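You operate a simulated robot arm through the tools that you are given. There is no shell and no other tool. Be economical: measure what you need, move in short steps, check, and stop when the job is done.

You run a simulated robot arm. Do the job below in one go: nothing can be reset, and whatever is moved stays where it is left.

JOB
Change over to the empty seat: fit the strainer that the mesh card names, then clear the clogged one out.
Fine: latch it and open its valve before you shut the clogged one's; that goes in the short black tray.

Only the result counts: the job must be done as asked and must still hold three seconds after the hand-in. Knocking over, shifting, dropping, spilling or breaking anything else fails it.

ROBOT AND FRAMES
A 6-joint arm with a two-finger parallel gripper, fixed in place. Base frame: the origin is at the foot of the arm, x ahead of it, y to its left, z up; the work surface is at about z = 0. Units: m, degrees, N and s.
With the tool pointing down near the work surface it reaches from about 0.16 to 0.42 m from the base axis. Its first joint turns from -66.0 to 66.0 degrees. Payload 1.57 kg.
The TCP is the grasp point between the finger pads, 0.03 m short of the fingertips. In the tool frame z runs along the fingers and y along their closing line. Largest opening 0.08 m; finger width 0.017, thickness 0.012; the body of the gripper, 0.04 by 0.082 m, starts 0.08 m behind the TCP.
Orientation is told as [roll, pitch, yaw] about the base's x, y, z axes, in that order, counted from this pose: with the fingers straight down and closing along the base's y, the tool's x points along the base's -x, its y along +y and its z along -z.

CONTROLS
- The arm moves only by the tool step_arm. Its argument "deltas" is a list of rows, each an object (a shift or turn left out is 0, a gripper value left out holds the last) with "grip": the finger opening in m, from 0 to 0.08; "travel": the shift along the tool's x, y, z in m, a list of three; "turn": the turn, a rotation vector about the tool's x, y, z in degrees, a list of three. In form: [{"grip": grip, "travel": [dx, dy, dz], "turn": [wx, wy, wz]}, ...]. A call has 1 to 20 rows; each row shifts and turns the commanded pose from where the row before left it, along the tool's axes as they then stand. Rows are played at 5 a second. More than 0.05 m and 8.6 degrees between two rows, or a gripper value outside its range, and nothing of the call is played. A pose out of reach is approached as far as the arm can. The call stops where the force on the tool passes 90 N (or 10 N more than at its start, if that is more) or the arm is blocked; 0.2 s more then pass. The fingers move at their own pace (about 0.153 m/s each) and stop on an object; they squeeze with about 39 N. The grip force told is the motor's: it shows also when the fingers shut on nothing. Time passes only in rows, and 0.2 s behind the last, so rows that do not move let the fingers close. It gives the time, the measured TCP pose, the force on the tool (base axes), the opening and the grip force at its end, in the units of the frame above (readings bear some noise), with the torque about the TCP (base axes, N m) and any sound that the robot's microphone picked up, and new pictures: "views" is both (left out), scene, wrist or none.
- Cameras (640 x 400 px; columns grow to the right, rows downward): "scene" is fixed at [0.0658, -0.3431, 0.4191]; the picture's right is [0.63, -0.78, 0.00], its down [-0.48, -0.39, -0.78] and it looks along [0.61, 0.50, -0.62] (base axes); focal length 220 px, centre (320, 200). "wrist" rides on the gripper at [0.072, -0.007, -0.122] in the tool frame; the picture's right is [0.09, 1.00, 0.00], its down [-0.84, 0.08, -0.54] and it looks along [-0.54, 0.05, 0.84] (tool axes); focal length 238 px, centre (320, 200). There is no depth. A picture from a camera that has moved, and an enlarged one, comes with that camera's place and axes in the base frame and with its lens.
- close_up(camera, box): a new picture of the part [left, top, right, bottom] of that camera's present view, enlarged. No time passes.
- finish_job(): hands the job in; it is judged then, once.

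Work in short steps. Places have to be worked out from the pictures, the camera data and where the tool is seen: move nearer, look again, correct. Check each grasp and each placing, and mend what went wrong. You have 120 turns and 200 pictures in all, those below and enlarged ones among them. Open the gripper and draw the arm clear of the work before you hand the job in, unless the task says otherwise; then end with one line.

The tools are called after "Call:" as a command line: name --argument value ..., lists and objects as JSON in quotes. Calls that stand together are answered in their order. step_arm: Moves the arm, as the interface text tells. Its arguments: {"type":"object","properties":{"deltas":{"type":"array"},"views":{"type":"string","enum":["both","scene","wrist","none"]}},"required":["deltas"]} The other tools are called the same way: close_up (camera, box) takes an enlarged picture of a part of a camera's view; finish_job () hands the job in.

At the start:

```text
clock: 0.0
tool_pos: [0.2295, 0.0028, 0.2938]
ee_rot: [0.0, 0.0, -0.1]
wrist_force: [0.4, -0.5, 1.0]
ft_torque: [0.0, 0.01, -0.02]
opening: 0.08
gripper_force: 0.2
```

scene: 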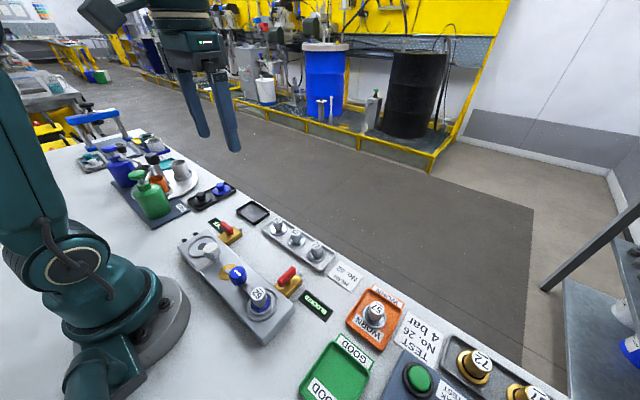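
wrist: 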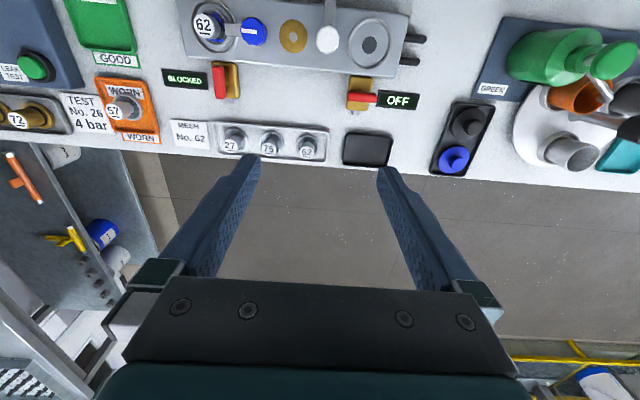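

I start with enlarged views of the work area to read labels and find the seats, latches and valves.

Call:
close_up --camera "scene" --box '[170, 170, 370, 330]'

Call:
close_up --camera "wrist" --box '[160, 0, 430, 170]'

Call:
close_up --camera "scene" --box '[170, 215, 310, 330]'

```text
2.50 times, centred on (270, 250) of scene
camera zoom: at [0.0658, -0.3431, 0.4191], right [0.63, -0.78, 0.0], down [-0.48, -0.39, -0.78], along [0.61, 0.5, -0.62], focal length 550 px, centre (445, 75)
```

zoom: 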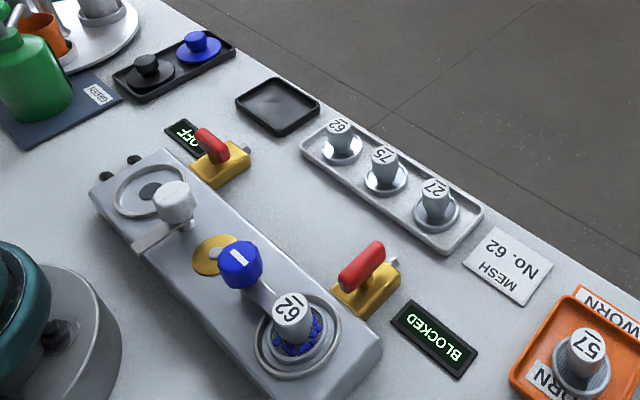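

```text
2.35 times, centred on (295, 85) of wrist
camera zoom: at [0.1563, -0.0048, 0.4159], right [-0.09, 1.0, 0.0], down [0.84, 0.08, 0.54], along [0.54, 0.05, -0.84], focal length 561 px, centre (379, 471)
```

zoom: 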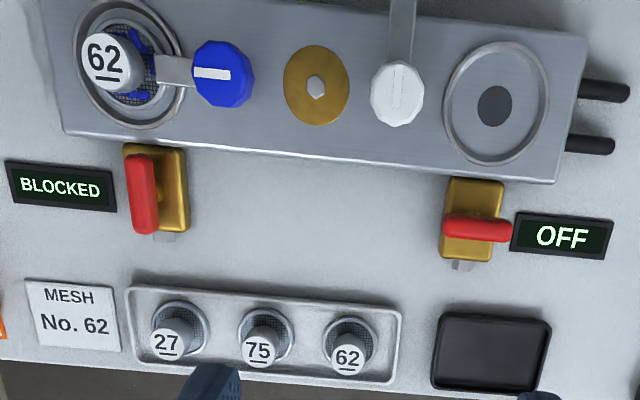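

```text
3.48 times, centred on (240, 272) of scene
camera zoom: at [0.0658, -0.3431, 0.4191], right [0.63, -0.78, 0.0], down [-0.48, -0.39, -0.78], along [0.61, 0.5, -0.62], focal length 766 px, centre (598, -52)
```

zoom: 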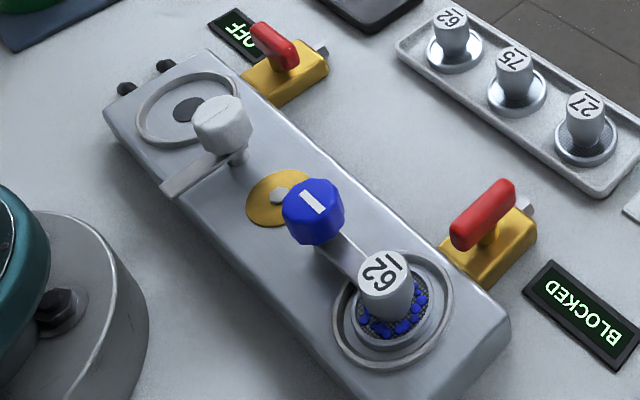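

The card says No. 62. The fresh 62 is at about (0.30, -0.014), the empty seat at (0.149, 0.062), its white latch knob at (0.149, 0.004), and its valve, which reads OFF, at (0.213, 0.057). I move in for a closer look at the seat and valve.

Call:
step_arm --deltas '[{"grip": 0.08, "travel": [0.01, 0.02, 0.03]}, {"travel": [0.01, 0.02, 0.03]}, {"travel": [0.01, 0.01, 0.03]}, {}]' --views "wrist"

Call:
close_up --camera "wrist" --box '[200, 0, 440, 150]'

```text
clock: 1.0
tool_pos: [0.2002, 0.056, 0.2052]
ee_rot: [0.0, 0.0, -0.1]
wrist_force: [0.0, 0.6, -0.7]
ft_torque: [-0.04, 0.01, 0.03]
opening: 0.08
gripper_force: 0.1
camera wrist: at [0.1268, 0.0491, 0.3266], right [-0.09, 1.0, 0.0], down [0.84, 0.08, 0.54], along [0.54, 0.05, -0.84], focal length 238 px, centre (320, 200)
```

wrist: 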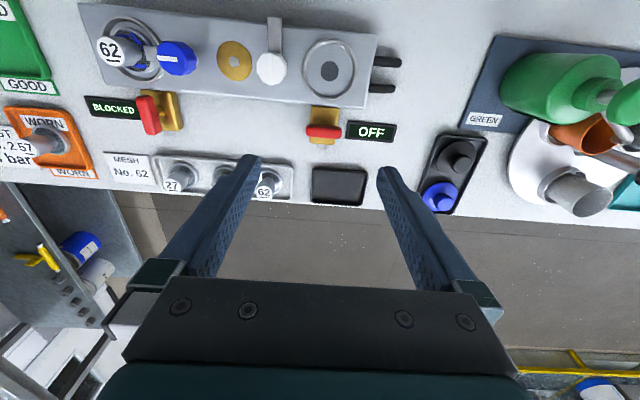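

```text
2.67 times, centred on (320, 75) of wrist
camera zoom: at [0.1268, 0.0491, 0.3266], right [-0.09, 1.0, 0.0], down [0.84, 0.08, 0.54], along [0.54, 0.05, -0.84], focal length 636 px, centre (320, 533)
```

zoom: 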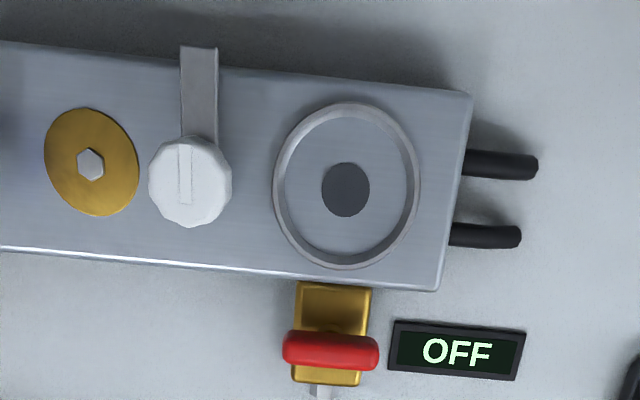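

The seat is at about (0.1485, 0.062, z 0.028) and the knob at (0.149, 0.003). Next I go above the fresh 62 to locate it precisely, turning the gripper so it closes along x and stays clear of the neighbouring strainers.

Call:
step_arm --deltas '[{"grip": 0.08, "travel": [-0.03, -0.02, 0], "turn": [0, 0, 8.5]}, {"travel": [-0.03, -0.025, 0.01], "turn": [0, 0, -8.5]}, {"travel": [-0.035, -0.025, 0.02]}, {}]' --views "wrist"

Call:
close_up --camera "wrist" --box '[200, 50, 440, 200]'

```text
clock: 2.0
tool_pos: [0.2897, -0.0187, 0.1733]
ee_rot: [0.1, 0.1, 0.0]
wrist_force: [0.0, 0.8, 0.5]
ft_torque: [0.04, -0.01, 0.01]
opening: 0.0798
gripper_force: 0.0
camera wrist: at [0.2178, -0.0275, 0.2945], right [-0.09, 1.0, 0.0], down [0.84, 0.08, 0.54], along [0.54, 0.05, -0.84], focal length 238 px, centre (320, 200)
```

wrist: 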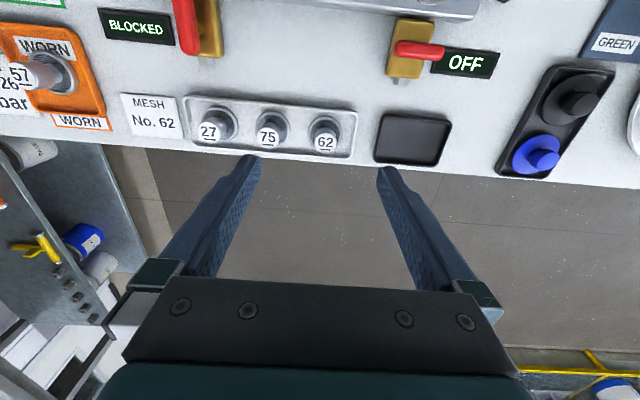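

```text
2.67 times, centred on (320, 125) of wrist
camera zoom: at [0.2178, -0.0275, 0.2945], right [-0.09, 1.0, 0.0], down [0.84, 0.08, 0.54], along [0.54, 0.05, -0.84], focal length 636 px, centre (320, 400)
```

zoom: 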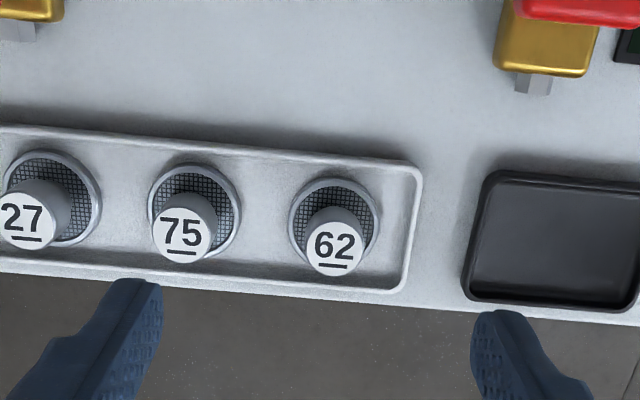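

The fresh 62 is centred at about (0.303, -0.0137) with its top at z 0.05, and the short black tray is at (0.307, 0.092). I turn to yaw +90 above the strainer.

Call:
step_arm --deltas '[{"grip": 0.06, "travel": [-0.0133, 0.005, 0.0]}, {"turn": [0, 0, -8.5]}, {"turn": [0, 0, -8.5]}, {"turn": [0, 0, -8.5]}, {"turn": [0, 0, -8.5]}, {"turn": [0, 0, -8.5]}, {"turn": [0, 0, -8.5]}, {"turn": [0, 0, -8.5]}, {"turn": [0, 0, -8.5]}, {"turn": [0, 0, -8.5]}, {"turn": [0, 0, -8.5]}, {"turn": [0, 0, -5]}, {"travel": [0, 0, 0.03]}, {"travel": [0, 0, 0.03]}, {}]'

```text
clock: 5.2
tool_pos: [0.3048, -0.0155, 0.114]
ee_rot: [-0.1, 0.0, 89.9]
wrist_force: [0.0, 0.3, 0.1]
ft_torque: [0.01, 0.05, -0.02]
opening: 0.06
gripper_force: 0.1
camera wrist: at [0.3113, -0.0884, 0.2346], right [-1.0, -0.09, 0.0], down [-0.08, 0.84, 0.54], along [-0.05, 0.54, -0.84], focal length 238 px, centre (320, 200)
```

scene: 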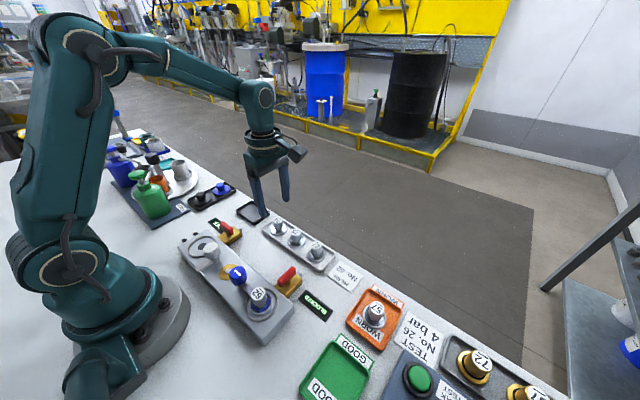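
wrist: 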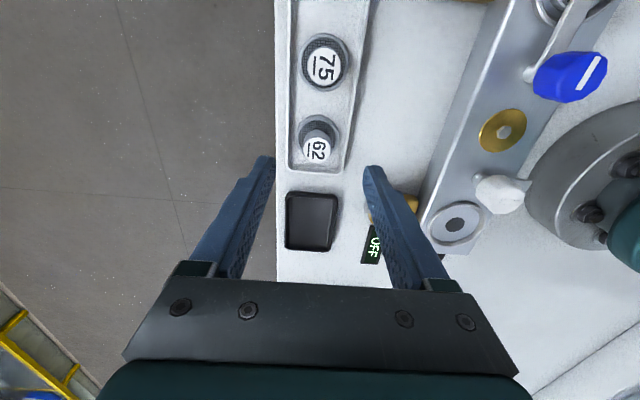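

The strainer lies between the fingers. I zoom in to refine its centre before going down.

Call:
close_up --camera "wrist" --box '[240, 80, 400, 180]'

```text
4.00 times, centred on (320, 130) of wrist
camera zoom: at [0.3113, -0.0884, 0.2346], right [-1.0, -0.09, 0.0], down [-0.08, 0.84, 0.54], along [-0.05, 0.54, -0.84], focal length 953 px, centre (320, 480)
```

zoom: 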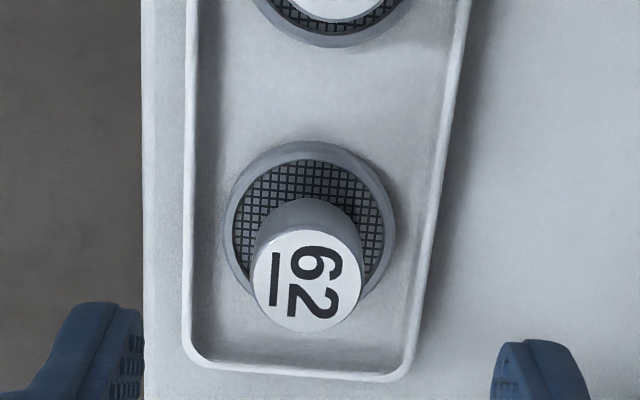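

It is centred within a couple of millimetres. I descend to TCP z ≈ 0.048 and close.

Call:
step_arm --deltas '[{"grip": 0.05, "travel": [0, -0.0015, 0.02]}, {"travel": [0, 0, 0.02]}, {"travel": [0, 0, 0.015]}, {"travel": [0, 0, 0.01]}, {}, {"grip": 0.0}, {}, {}]'

```text
clock: 7.0
tool_pos: [0.3054, -0.0155, 0.0487]
ee_rot: [-0.1, 0.0, 89.9]
wrist_force: [0.0, 0.5, 0.1]
ft_torque: [0.01, 0.01, 0.01]
opening: 0.0236
gripper_force: 35.8
camera wrist: at [0.311, -0.0886, 0.1711], right [-1.0, -0.09, 0.0], down [-0.08, 0.84, 0.54], along [-0.05, 0.54, -0.84], focal length 238 px, centre (320, 200)
```

scene: 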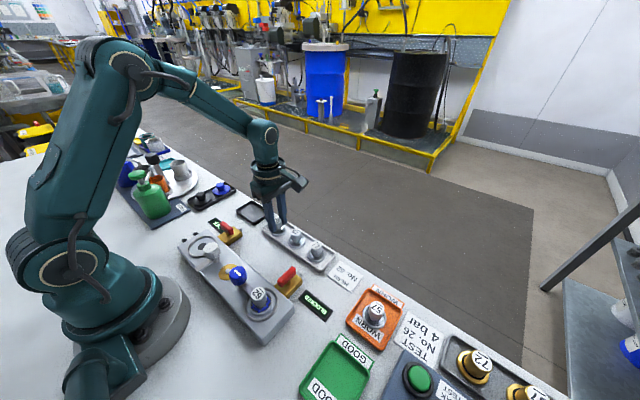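
wrist: 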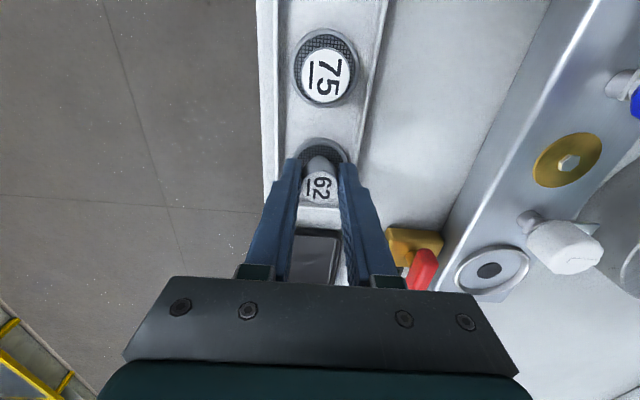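

The knob is gripped at 23.6 mm. I lift it and carry it to above the empty seat.

Call:
step_arm --deltas '[{"travel": [0, 0, -0.02]}, {"travel": [0, 0, -0.03]}, {"travel": [0, 0, -0.03]}, {"travel": [-0.02, 0.04, 0]}, {"travel": [-0.02, 0.04, 0]}, {"travel": [-0.02, 0.035, 0]}, {"travel": [-0.0175, 0.03, 0]}, {"travel": [0, 0.0115, 0]}, {}]'

Call:
close_up --camera "wrist" --box '[200, 70, 440, 220]'

Call:
close_up --camera "scene" --box '[160, 150, 300, 260]'

```text
clock: 9.0
tool_pos: [0.1481, 0.0626, 0.1292]
ee_rot: [0.0, 0.1, 90.0]
wrist_force: [0.3, 0.5, -0.5]
ft_torque: [-0.01, 0.0, 0.03]
opening: 0.0235
gripper_force: 35.5
camera wrist: at [0.1549, -0.0111, 0.2504], right [-1.0, -0.09, 0.0], down [-0.08, 0.84, 0.54], along [-0.05, 0.54, -0.84], focal length 238 px, centre (320, 200)
```

scene: 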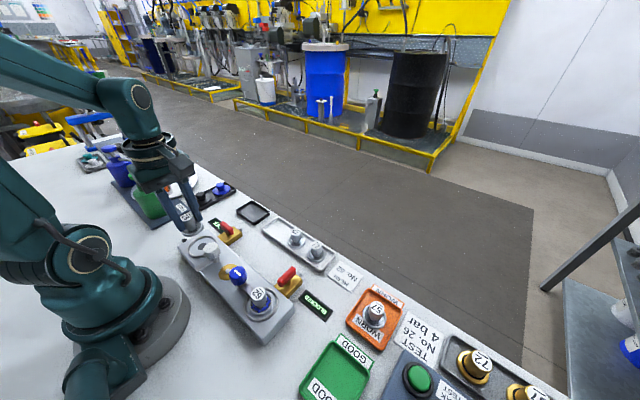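
wrist: 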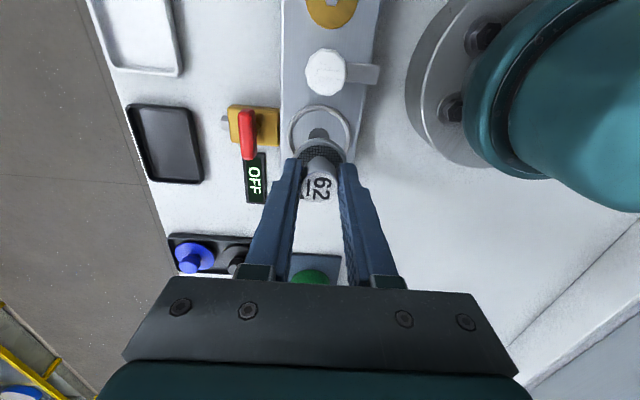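

```text
2.67 times, centred on (320, 145) of wrist
camera zoom: at [0.1549, -0.0111, 0.2504], right [-1.0, -0.09, 0.0], down [-0.08, 0.84, 0.54], along [-0.05, 0.54, -0.84], focal length 636 px, centre (320, 347)
```

zoom: 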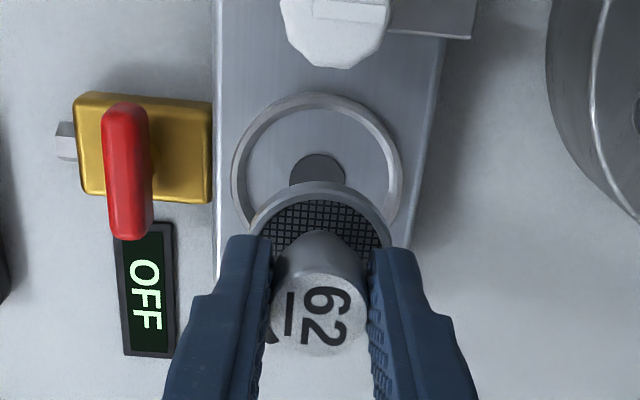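

```text
3.64 times, centred on (230, 205) of scene
camera zoom: at [0.0658, -0.3431, 0.4191], right [0.63, -0.78, 0.0], down [-0.48, -0.39, -0.78], along [0.61, 0.5, -0.62], focal length 800 px, centre (647, 182)
```

zoom: 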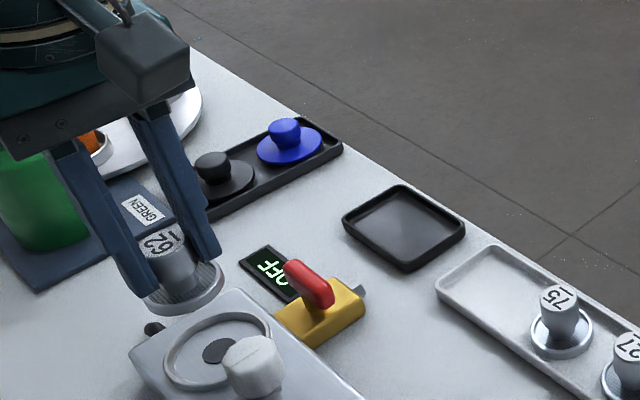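

The strainer hangs almost over the seat, with the seat at about (0.149, 0.061). I descend to just above it and look again.

Call:
step_arm --deltas '[{"travel": [0.001, -0.0008, 0.02]}, {"travel": [0, 0, 0.015]}, {"travel": [0, 0, 0.01]}, {}]' --views "none"

Call:
close_up --camera "wrist" --box '[220, 80, 420, 205]'

Call:
close_up --camera "scene" --box '[160, 180, 280, 275]'

```text
clock: 10.0
tool_pos: [0.1488, 0.0593, 0.0833]
ee_rot: [-0.1, 0.0, 90.0]
wrist_force: [0.7, 0.0, -0.6]
ft_torque: [0.0, 0.0, 0.01]
opening: 0.0236
gripper_force: 36.2
```

```text
3.20 times, centred on (320, 142) of wrist
camera zoom: at [0.1548, -0.0141, 0.2051], right [-1.0, -0.09, 0.0], down [-0.08, 0.84, 0.54], along [-0.05, 0.54, -0.84], focal length 763 px, centre (320, 384)
```

zoom: 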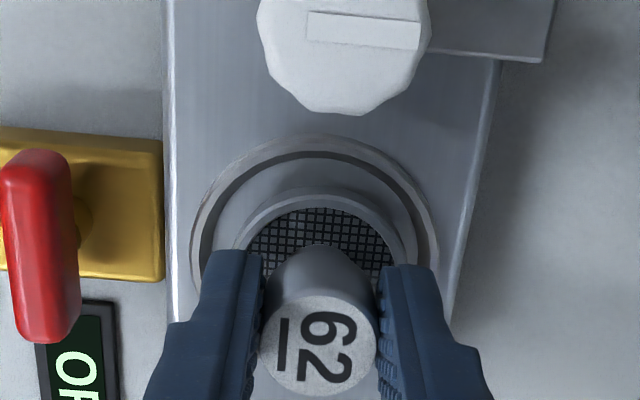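

```text
4.21 times, centred on (220, 228) of scene
camera zoom: at [0.0658, -0.3431, 0.4191], right [0.63, -0.78, 0.0], down [-0.48, -0.39, -0.78], along [0.61, 0.5, -0.62], focal length 927 px, centre (741, 84)
```

zoom: 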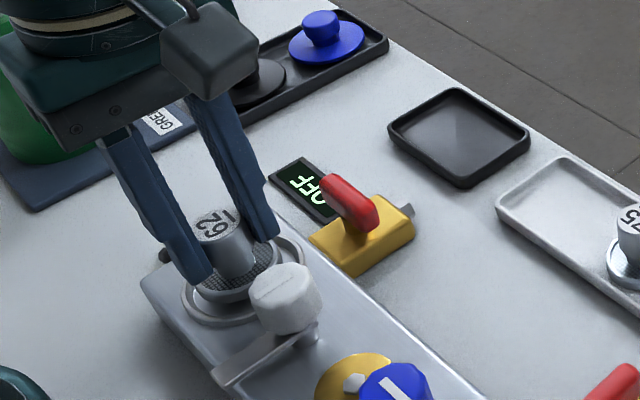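

Compared with the ring, the strainer sits about 2 mm toward -x. I shift it +2 mm and lower gently until it touches.

Call:
step_arm --deltas '[{"travel": [-0.0005, -0.002, 0.003]}, {"travel": [0, 0, 0.002]}, {}]' --views "none"

Call:
close_up --camera "wrist" --box '[220, 80, 420, 205]'

Call:
close_up --camera "scene" --box '[180, 210, 260, 270]'

```text
clock: 10.8
tool_pos: [0.1511, 0.061, 0.077]
ee_rot: [0.0, 0.0, 89.8]
wrist_force: [0.8, -0.9, -0.8]
ft_torque: [-0.02, -0.02, -0.01]
opening: 0.0231
gripper_force: 35.9
```

```text
3.20 times, centred on (320, 142) of wrist
camera zoom: at [0.1568, -0.0127, 0.1998], right [-1.0, -0.09, 0.0], down [-0.08, 0.84, 0.54], along [-0.05, 0.54, -0.84], focal length 763 px, centre (320, 384)
```

zoom: 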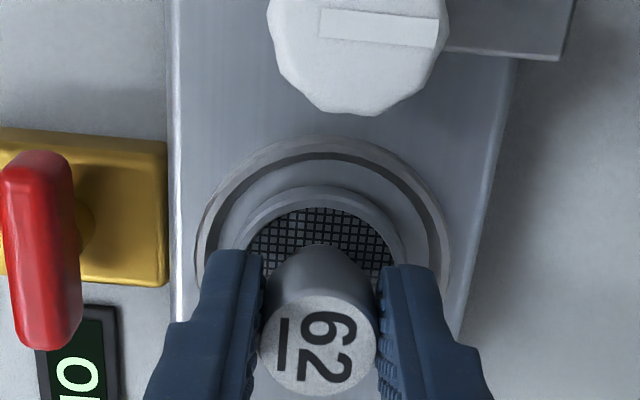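

```text
6.67 times, centred on (220, 240) of scene
camera zoom: at [0.0658, -0.3431, 0.4191], right [0.63, -0.78, 0.0], down [-0.48, -0.39, -0.78], along [0.61, 0.5, -0.62], focal length 1467 px, centre (987, -67)
```

zoom: 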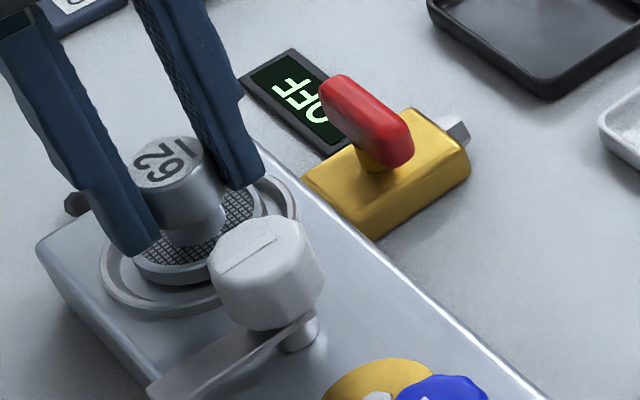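

It is now centred. I lower it in small steps, watching the force.

Call:
step_arm --deltas '[{"travel": [0, 0, 0.002]}, {"travel": [0, 0, 0.002]}, {}]' --views "none"

Call:
step_arm --deltas '[{"travel": [0, 0, 0.0015]}, {"travel": [0, 0, 0.0015]}, {}]' --views "none"

Call:
close_up --camera "scene" --box '[180, 210, 260, 270]'

```text
clock: 11.6
tool_pos: [0.1534, 0.0617, 0.0755]
ee_rot: [0.0, 0.0, 89.9]
wrist_force: [-0.2, -2.1, 3.0]
ft_torque: [-0.05, 0.0, 0.0]
opening: 0.0236
gripper_force: 35.9
```

```text
clock: 12.4
tool_pos: [0.1519, 0.0597, 0.0715]
ee_rot: [0.0, 0.0, 89.9]
wrist_force: [-3.0, 1.6, 7.4]
ft_torque: [0.06, 0.13, 0.03]
opening: 0.0237
gripper_force: 36.0
```

```text
6.67 times, centred on (220, 240) of scene
camera zoom: at [0.0658, -0.3431, 0.4191], right [0.63, -0.78, 0.0], down [-0.48, -0.39, -0.78], along [0.61, 0.5, -0.62], focal length 1467 px, centre (987, -67)
```

zoom: 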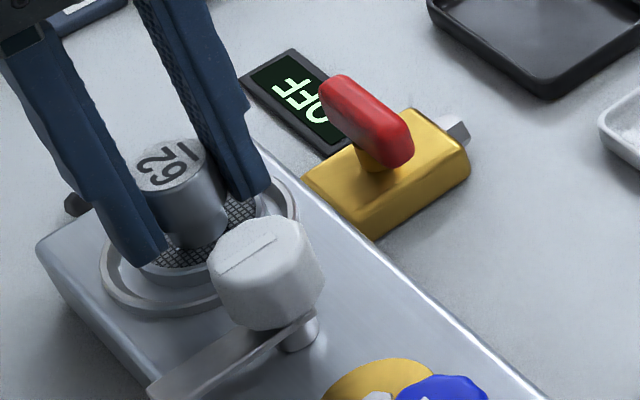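

Contact is starting at about 7 N. I press slightly more to learn whether this is the floor.

Call:
step_arm --deltas '[{"travel": [0, 0, 0.0015]}, {}]' --views "none"

Call:
close_up --camera "wrist" --box '[220, 80, 420, 205]'

```text
clock: 13.0
tool_pos: [0.153, 0.0603, 0.0703]
ee_rot: [-0.1, 0.0, 89.8]
wrist_force: [-2.8, 1.3, 5.6]
ft_torque: [0.08, 0.14, 0.02]
opening: 0.0235
gripper_force: 35.6
```

```text
3.20 times, centred on (320, 142) of wrist
camera zoom: at [0.1578, -0.012, 0.192], right [-1.0, -0.09, 0.0], down [-0.08, 0.84, 0.54], along [-0.05, 0.54, -0.84], focal length 763 px, centre (320, 384)
```

zoom: 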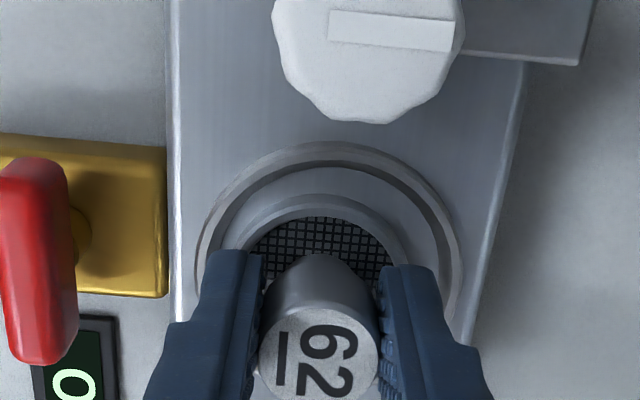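

It is still sinking, with a side force toward -x, +y, so there is a guiding edge. I shift along that force and continue down.

Call:
step_arm --deltas '[{"travel": [-0.0006, 0.0012, 0]}, {"travel": [0, 0, 0.0015]}, {}]' --views "none"

Call:
step_arm --deltas '[{"travel": [0, 0, 0.0015]}, {}]' --views "none"

Call:
close_up --camera "wrist" --box '[220, 80, 420, 205]'

Call:
close_up --camera "scene" --box '[180, 210, 300, 310]'

```text
clock: 13.8
tool_pos: [0.1508, 0.061, 0.0685]
ee_rot: [0.0, 0.0, 89.9]
wrist_force: [-3.5, 1.1, 9.7]
ft_torque: [0.06, 0.18, 0.04]
opening: 0.0232
gripper_force: 35.9
```

```text
clock: 14.4
tool_pos: [0.15, 0.0606, 0.0669]
ee_rot: [-0.2, 0.0, 89.9]
wrist_force: [1.7, -2.6, 8.2]
ft_torque: [-0.07, -0.05, -0.01]
opening: 0.0236
gripper_force: 35.4
```

```text
3.20 times, centred on (320, 142) of wrist
camera zoom: at [0.1563, -0.0117, 0.1887], right [-1.0, -0.09, 0.0], down [-0.08, 0.84, 0.54], along [-0.05, 0.54, -0.84], focal length 763 px, centre (320, 384)
```

zoom: 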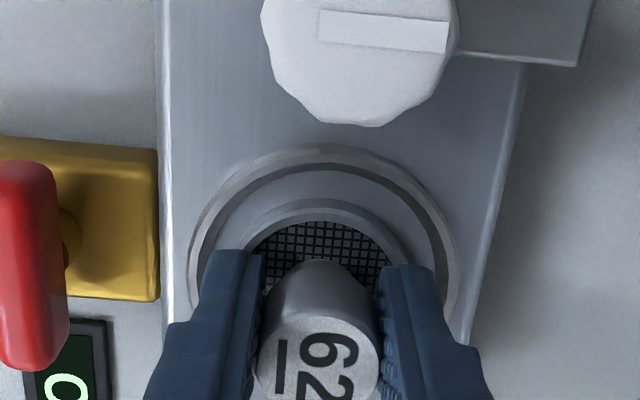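

```text
4.00 times, centred on (240, 260) of scene
camera zoom: at [0.0658, -0.3431, 0.4191], right [0.63, -0.78, 0.0], down [-0.48, -0.39, -0.78], along [0.61, 0.5, -0.62], focal length 880 px, centre (640, -40)
```

zoom: 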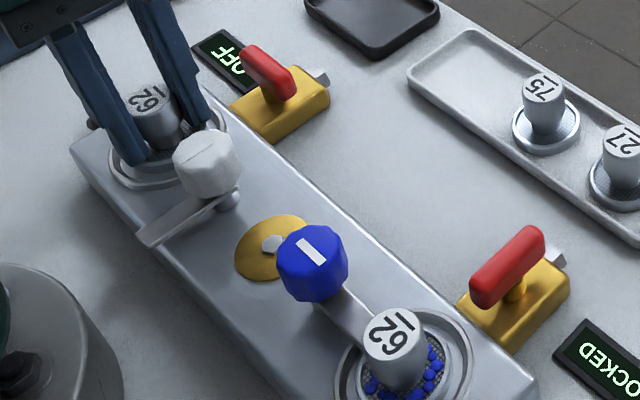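

It keeps descending with a roughly steady resistance of 8 N, like a spigot sliding into the bore. I continue in small steps until it goes hard.

Call:
step_arm --deltas '[{"travel": [0.0003, -0.0003, 0.0015]}, {}]' --views "none"

Call:
step_arm --deltas '[{"travel": [0, 0, 0.0015]}, {}]' --views "none"

Call:
step_arm --deltas '[{"travel": [0, 0, 0.0015]}, {}]' --views "none"

```text
clock: 15.1
tool_pos: [0.1515, 0.0607, 0.0666]
ee_rot: [-0.3, -0.1, 89.9]
wrist_force: [-5.9, -0.4, 24.5]
ft_torque: [-0.02, 0.27, 0.06]
opening: 0.0238
gripper_force: 36.2
stopped in row 2: the force on the tool passed its limit at 92 N (the readings are from after the stop); the commanded pose is now the measured one
```

```text
clock: 15.5
tool_pos: [0.1511, 0.0622, 0.0673]
ee_rot: [-0.2, -0.2, 90.1]
wrist_force: [-5.5, -1.9, 26.0]
ft_torque: [-0.05, 0.24, 0.02]
opening: 0.0237
gripper_force: 35.9
stopped in row 2: the force on the tool passed its limit at 101 N (the readings are from after the stop); the commanded pose is now the measured one
```

```text
clock: 15.9
tool_pos: [0.151, 0.0606, 0.0664]
ee_rot: [-0.1, -0.1, 90.0]
wrist_force: [-5.0, -1.4, 25.0]
ft_torque: [0.01, 0.2, -0.01]
opening: 0.0239
gripper_force: 36.0
stopped in row 2: the force on the tool passed its limit at 100 N (the readings are from after the stop); the commanded pose is now the measured one
```

It has hit a hard bottom at z ≈ 0.0667, so it is seated. I release it, rise, and compare its height with the clogged one.

Call:
step_arm --deltas '[{"travel": [0, 0, -0.0005]}, {"grip": 0.04}, {}, {"travel": [0, 0, -0.02]}, {"travel": [0, 0, -0.03]}, {"travel": [0.01, 0, -0.03]}, {}]'

Call:
close_up --camera "wrist" --box '[220, 20, 420, 145]'

Call:
close_up --camera "scene" --box '[180, 210, 300, 310]'

```text
clock: 17.5
tool_pos: [0.152, 0.0504, 0.1433]
ee_rot: [0.0, -0.1, 90.0]
wrist_force: [0.0, 1.0, 0.0]
ft_torque: [-0.02, 0.03, 0.0]
opening: 0.0397
gripper_force: 0.1
camera wrist: at [0.1572, -0.0227, 0.2655], right [-1.0, -0.09, 0.0], down [-0.08, 0.84, 0.54], along [-0.05, 0.54, -0.84], focal length 238 px, centre (320, 200)
```

scene: 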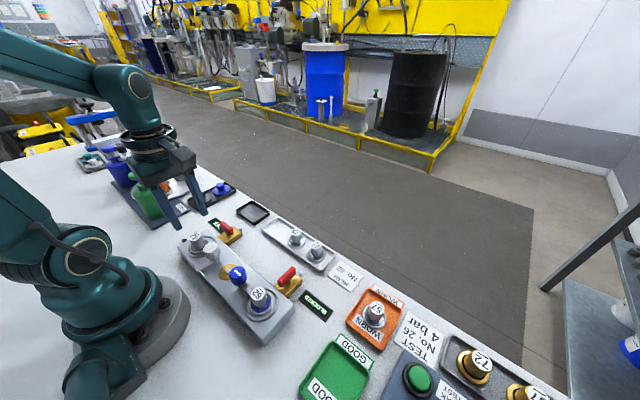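
wrist: 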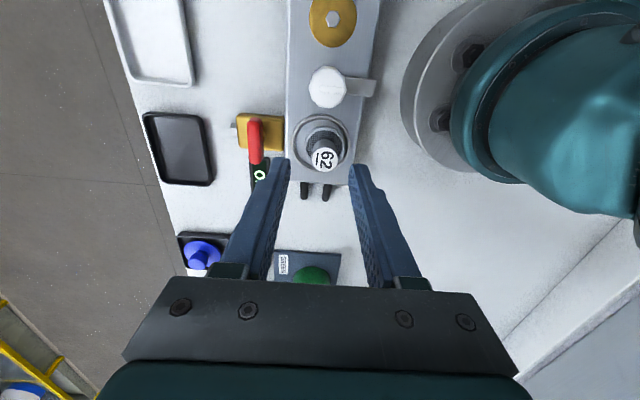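

```text
3.20 times, centred on (320, 82) of wrist
camera zoom: at [0.1572, -0.0227, 0.2655], right [-1.0, -0.09, 0.0], down [-0.08, 0.84, 0.54], along [-0.05, 0.54, -0.84], focal length 763 px, centre (320, 576)
```

zoom: 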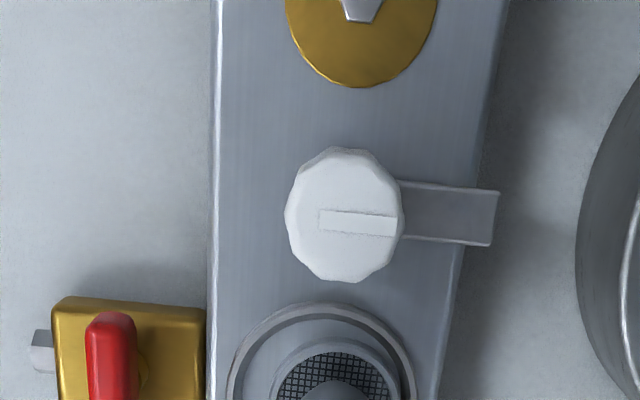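

```text
4.00 times, centred on (240, 260) of scene
camera zoom: at [0.0658, -0.3431, 0.4191], right [0.63, -0.78, 0.0], down [-0.48, -0.39, -0.78], along [0.61, 0.5, -0.62], focal length 880 px, centre (640, -40)
```

zoom: 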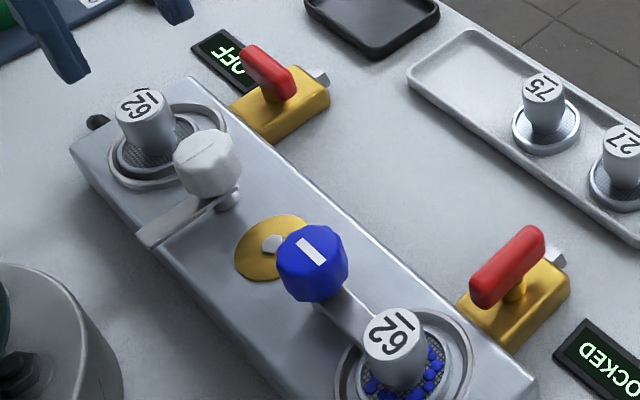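

The strainer is seated centrally. The white knob is at about (0.1485, 0.003) with its top near z 0.07, and its arm points to -x. I move above it with the fingers opened to 60 mm.

Call:
step_arm --deltas '[{"grip": 0.06, "travel": [0.024, 0.0027, 0]}, {"travel": [0.024, 0, 0.01]}, {"travel": [0, 0, 0.015]}, {}]'

Call:
close_up --camera "wrist" --box '[220, 80, 420, 205]'

Call:
close_up --camera "scene" --box '[160, 180, 280, 280]'

```text
clock: 18.5
tool_pos: [0.1502, 0.0029, 0.1192]
ee_rot: [0.0, -0.1, 90.0]
wrist_force: [-0.3, 0.2, 0.3]
ft_torque: [0.02, 0.0, 0.0]
opening: 0.0599
gripper_force: 0.1
camera wrist: at [0.1544, -0.0704, 0.24], right [-1.0, -0.09, 0.0], down [-0.08, 0.84, 0.54], along [-0.05, 0.54, -0.84], focal length 238 px, centre (320, 200)
```

scene: 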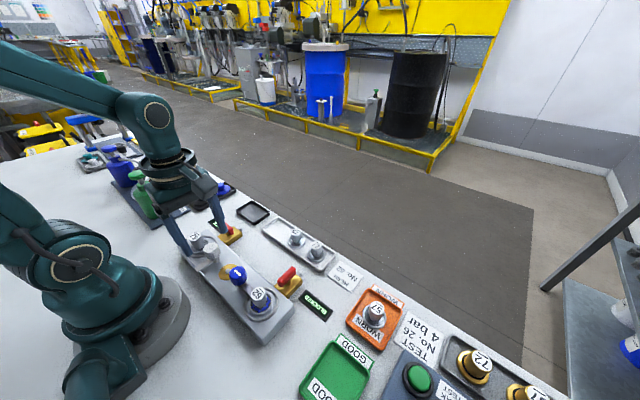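
wrist: 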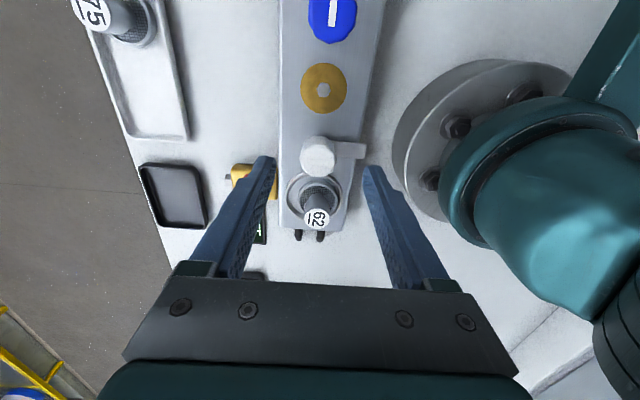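

```text
3.20 times, centred on (320, 142) of wrist
camera zoom: at [0.1544, -0.0704, 0.24], right [-1.0, -0.09, 0.0], down [-0.08, 0.84, 0.54], along [-0.05, 0.54, -0.84], focal length 763 px, centre (320, 384)
```

zoom: 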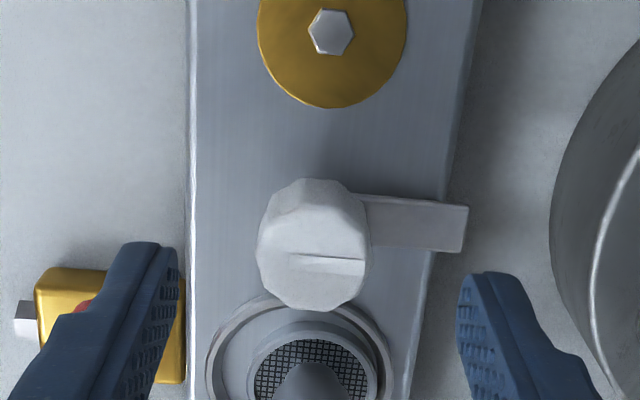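

```text
4.00 times, centred on (220, 230) of scene
camera zoom: at [0.0658, -0.3431, 0.4191], right [0.63, -0.78, 0.0], down [-0.48, -0.39, -0.78], along [0.61, 0.5, -0.62], focal length 880 px, centre (720, 80)
```

zoom: 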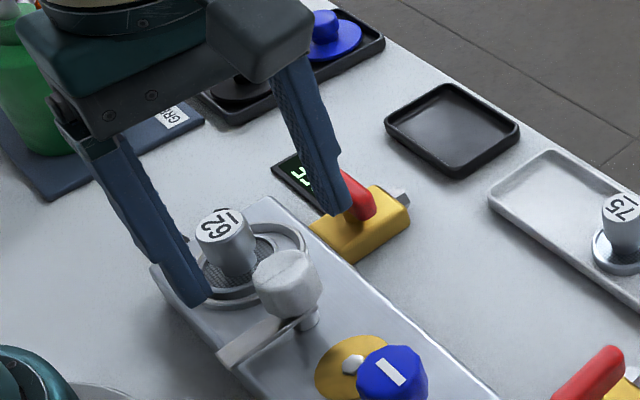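

The knob lies centrally between the fingers at about (0.149, 0.004). I descend to z ≈ 0.076 and close on it.

Call:
step_arm --deltas '[{"travel": [-0.001, 0, 0.015]}, {"travel": [0, 0, 0.015]}, {"travel": [0, 0, 0.013]}, {}, {"grip": 0.0}, {}, {}]'

Call:
close_up --camera "scene" --box '[160, 200, 280, 300]'

```text
clock: 20.1
tool_pos: [0.1496, 0.0035, 0.0778]
ee_rot: [0.0, -0.1, 90.0]
wrist_force: [15.3, -5.5, -36.0]
ft_torque: [-0.06, -0.13, -0.06]
opening: 0.0274
gripper_force: 38.7
camera wrist: at [0.1557, -0.0695, 0.1992], right [-1.0, -0.09, 0.0], down [-0.08, 0.84, 0.54], along [-0.05, 0.54, -0.84], focal length 238 px, centre (320, 200)
```

scene: 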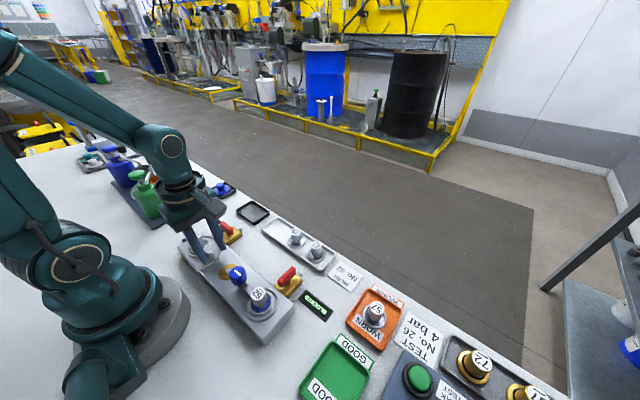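
wrist: 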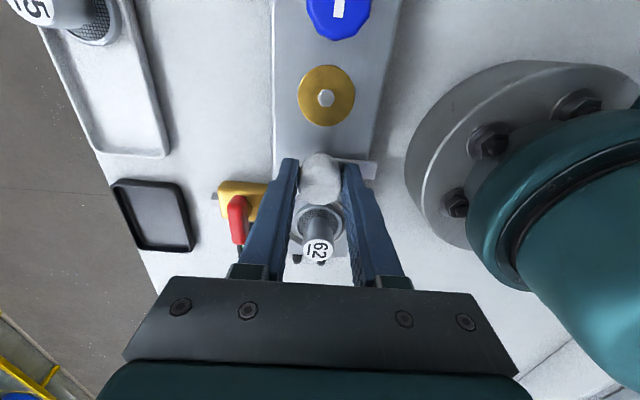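

```text
4.00 times, centred on (220, 250) of scene
camera zoom: at [0.0658, -0.3431, 0.4191], right [0.63, -0.78, 0.0], down [-0.48, -0.39, -0.78], along [0.61, 0.5, -0.62], focal length 880 px, centre (720, 0)
```

zoom: 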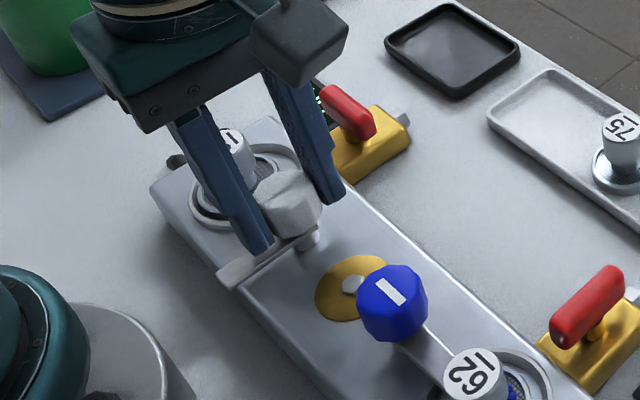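

The knob is gripped. I turn it clockwise from above (+tool z), a few rows at first to see whether it follows.

Call:
step_arm --deltas '[{"turn": [0, 0, 6], "travel": [0, 0, 0.001]}, {"turn": [0, 0, 8]}, {"turn": [0, 0, 8]}, {}]' --views "none"

Call:
close_up --camera "scene" --box '[160, 200, 280, 300]'

```text
clock: 21.1
tool_pos: [0.1501, 0.0044, 0.0775]
ee_rot: [0.0, 0.0, 67.9]
wrist_force: [-0.3, -14.7, 31.9]
ft_torque: [-0.59, -0.02, -0.04]
opening: 0.0278
gripper_force: 37.5
```

```text
4.00 times, centred on (220, 250) of scene
camera zoom: at [0.0657, -0.3431, 0.4191], right [0.63, -0.78, 0.0], down [-0.48, -0.39, -0.78], along [0.61, 0.5, -0.62], focal length 880 px, centre (720, 0)
```

zoom: 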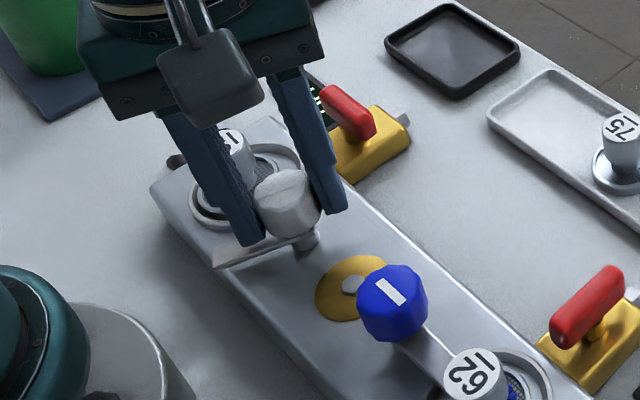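

The arm follows. I ease z and continue the turn.

Call:
step_arm --deltas '[{"turn": [0, 0, 8], "travel": [0.0005, 0, -0.0005]}, {"turn": [0, 0, 8]}, {"turn": [0, 0, 8]}, {"turn": [0, 0, 8]}, {}]' --views "none"

Call:
close_up --camera "scene" --box '[160, 200, 280, 300]'

```text
clock: 22.3
tool_pos: [0.148, 0.0038, 0.0784]
ee_rot: [0.0, -0.1, 35.9]
wrist_force: [7.7, 4.9, -35.0]
ft_torque: [-0.32, -0.5, -0.01]
opening: 0.0274
gripper_force: 38.4
```

```text
4.00 times, centred on (220, 250) of scene
camera zoom: at [0.0658, -0.3431, 0.4191], right [0.63, -0.78, 0.0], down [-0.48, -0.39, -0.78], along [0.61, 0.5, -0.62], focal length 880 px, centre (720, 0)
```

zoom: 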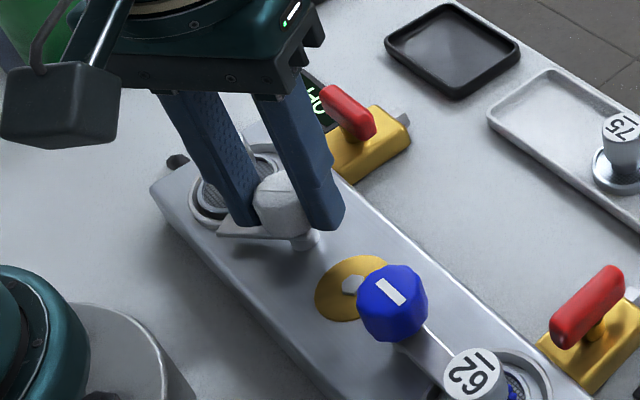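

Still following; 36° of yaw remain. I turn on to yaw 0, or until a stop.

Call:
step_arm --deltas '[{"turn": [0, 0, 8], "travel": [0, 0, 0.0003]}, {"turn": [0, 0, 8]}, {"turn": [0, 0, 8]}, {"turn": [0, 0, 8]}, {}]' --views "none"

Call:
close_up --camera "wrist" --box '[220, 80, 420, 205]'

Call:
close_up --camera "scene" --box '[160, 200, 280, 300]'

```text
clock: 23.5
tool_pos: [0.149, 0.0046, 0.0775]
ee_rot: [0.3, 0.1, 3.6]
wrist_force: [-16.7, 37.1, 29.4]
ft_torque: [0.45, 0.54, 0.0]
opening: 0.0278
gripper_force: 37.7
```

```text
3.20 times, centred on (320, 142) of wrist
camera zoom: at [0.0772, -0.0083, 0.1997], right [-0.15, 0.99, 0.01], down [0.83, 0.13, 0.54], along [0.53, 0.09, -0.84], focal length 763 px, centre (320, 384)
```

zoom: 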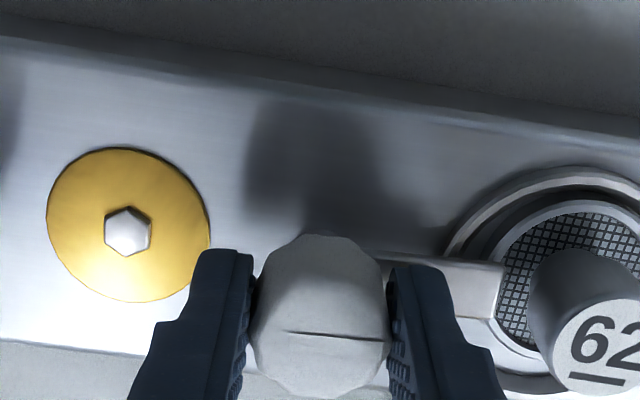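

```text
4.00 times, centred on (220, 250) of scene
camera zoom: at [0.0657, -0.3431, 0.4191], right [0.63, -0.78, 0.0], down [-0.48, -0.39, -0.78], along [0.61, 0.5, -0.62], focal length 880 px, centre (720, 0)
```

zoom: 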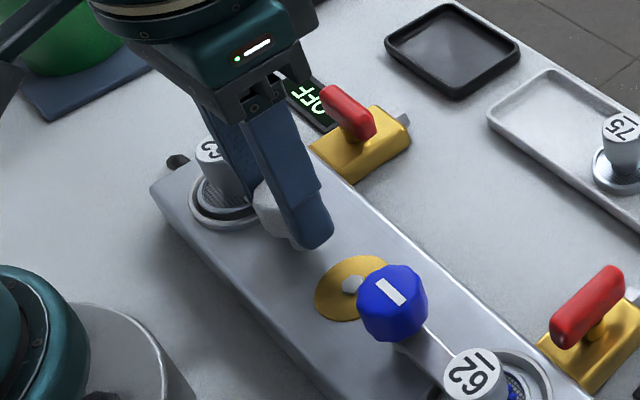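

The arm now reaches over the strainer flange. I turn the last few degrees to the stop.

Call:
step_arm --deltas '[{"turn": [0, 0, 4], "travel": [0, 0.0007, -0.0003]}, {"turn": [0, 0, 3]}, {}]' --views "none"

Call:
close_up --camera "wrist" --box '[220, 80, 420, 205]'

```text
clock: 24.3
tool_pos: [0.1493, 0.0049, 0.0785]
ee_rot: [0.2, 0.2, -3.2]
wrist_force: [-13.5, 25.0, 18.7]
ft_torque: [0.22, -0.01, 0.32]
opening: 0.0278
gripper_force: 38.2
```

```text
3.20 times, centred on (320, 142) of wrist
camera zoom: at [0.0764, 0.0007, 0.1995], right [-0.04, 1.0, 0.0], down [0.84, 0.03, 0.54], along [0.54, 0.02, -0.84], focal length 763 px, centre (320, 384)
```

zoom: 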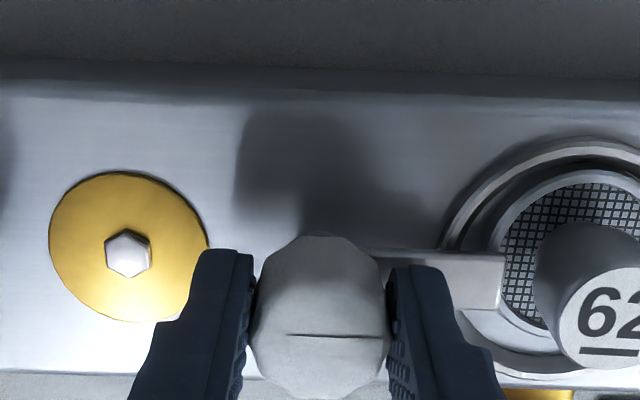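

There is a reaction torque of 0.32 N·m now, so it is at the stop. I release and rise, then check.

Call:
step_arm --deltas '[{"grip": 0.05}, {}, {"travel": [0, 0, -0.03]}, {"travel": [0, 0, -0.03]}, {"travel": [-0.02, 0, -0.02]}, {"travel": [-0.03, 0.04, 0]}, {}]'

Call:
close_up --camera "wrist" --box '[200, 0, 440, 150]'

Call:
close_up --camera "scene" --box '[160, 200, 280, 300]'

```text
clock: 25.9
tool_pos: [0.2001, 0.0395, 0.1588]
ee_rot: [0.0, -0.2, -3.0]
wrist_force: [-0.4, 0.7, 0.3]
ft_torque: [0.03, 0.0, 0.01]
opening: 0.0499
gripper_force: 0.1
camera wrist: at [0.1265, 0.0369, 0.2809], right [-0.04, 1.0, 0.0], down [0.84, 0.03, 0.54], along [0.54, 0.02, -0.84], focal length 238 px, centre (320, 200)
```

scene: 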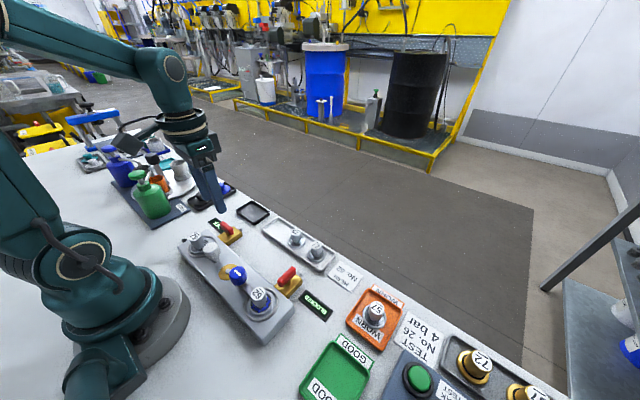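
wrist: 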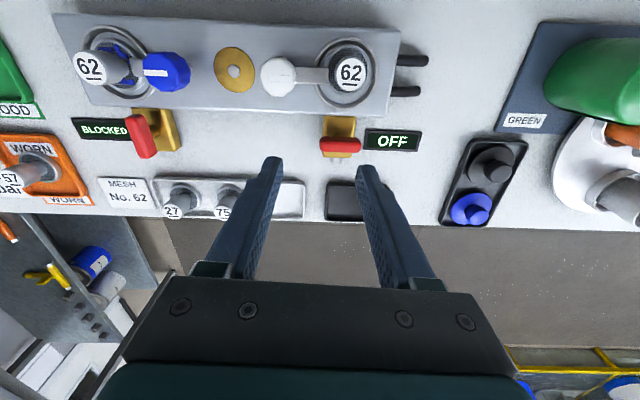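

```text
2.67 times, centred on (320, 75) of wrist
camera zoom: at [0.1265, 0.0369, 0.2809], right [-0.04, 1.0, 0.0], down [0.84, 0.03, 0.54], along [0.54, 0.02, -0.84], focal length 636 px, centre (320, 533)
```

zoom: 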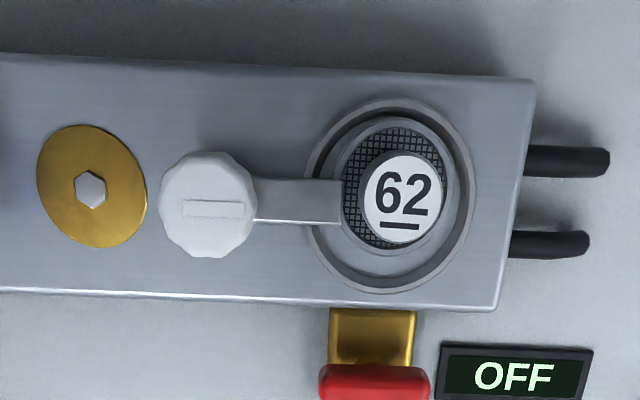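

```text
4.00 times, centred on (220, 250) of scene
camera zoom: at [0.0658, -0.3431, 0.4191], right [0.63, -0.78, 0.0], down [-0.48, -0.39, -0.78], along [0.61, 0.5, -0.62], focal length 880 px, centre (720, 0)
```

zoom: 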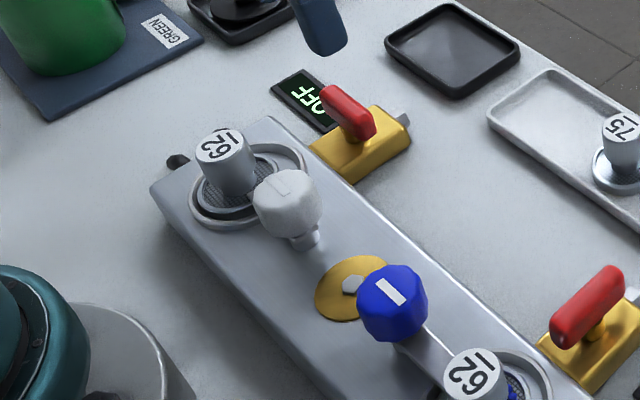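

The strainer is latched, with the arm lying over its flange. Next I inspect both valve handles to decide which way to turn.

Call:
close_up --camera "wrist" --box '[300, 100, 400, 165]'

Call:
close_up --camera "wrist" --box '[90, 90, 190, 165]'

Call:
close_up --camera "scene" --box '[210, 210, 310, 305]'

```text
6.15 times, centred on (350, 132) of wrist
camera zoom: at [0.1265, 0.0369, 0.2809], right [-0.04, 1.0, 0.0], down [0.84, 0.03, 0.54], along [0.54, 0.02, -0.84], focal length 1467 px, centre (135, 615)
```

zoom: 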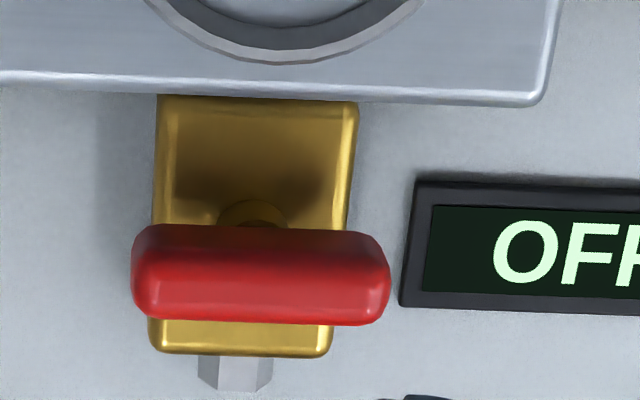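

```text
5.33 times, centred on (140, 128) of wrist
camera zoom: at [0.1265, 0.0369, 0.2809], right [-0.04, 1.0, 0.0], down [0.84, 0.03, 0.54], along [0.54, 0.02, -0.84], focal length 1271 px, centre (1280, 587)
```

zoom: 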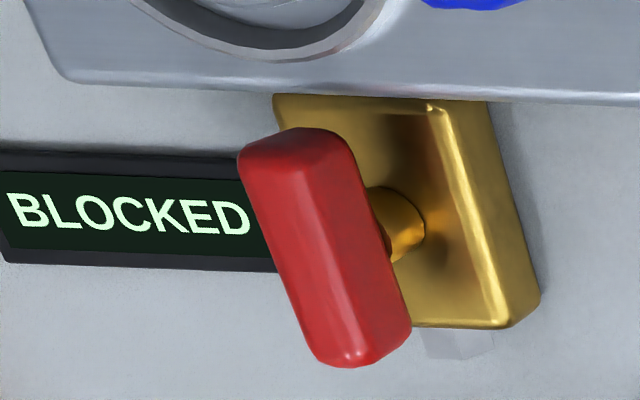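

```text
4.21 times, centred on (260, 258) of scene
camera zoom: at [0.0658, -0.3431, 0.4191], right [0.63, -0.78, 0.0], down [-0.48, -0.39, -0.78], along [0.61, 0.5, -0.62], focal length 927 px, centre (573, -42)
```

zoom: 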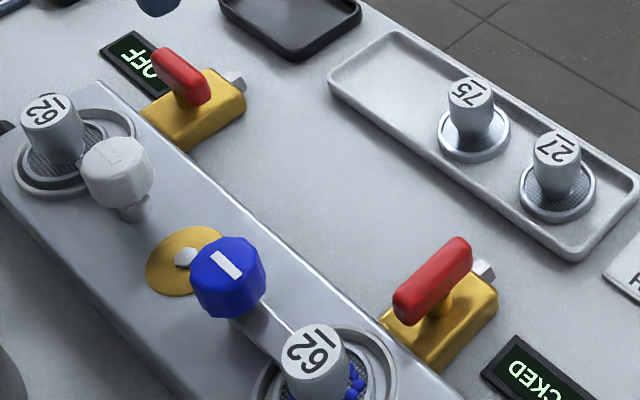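

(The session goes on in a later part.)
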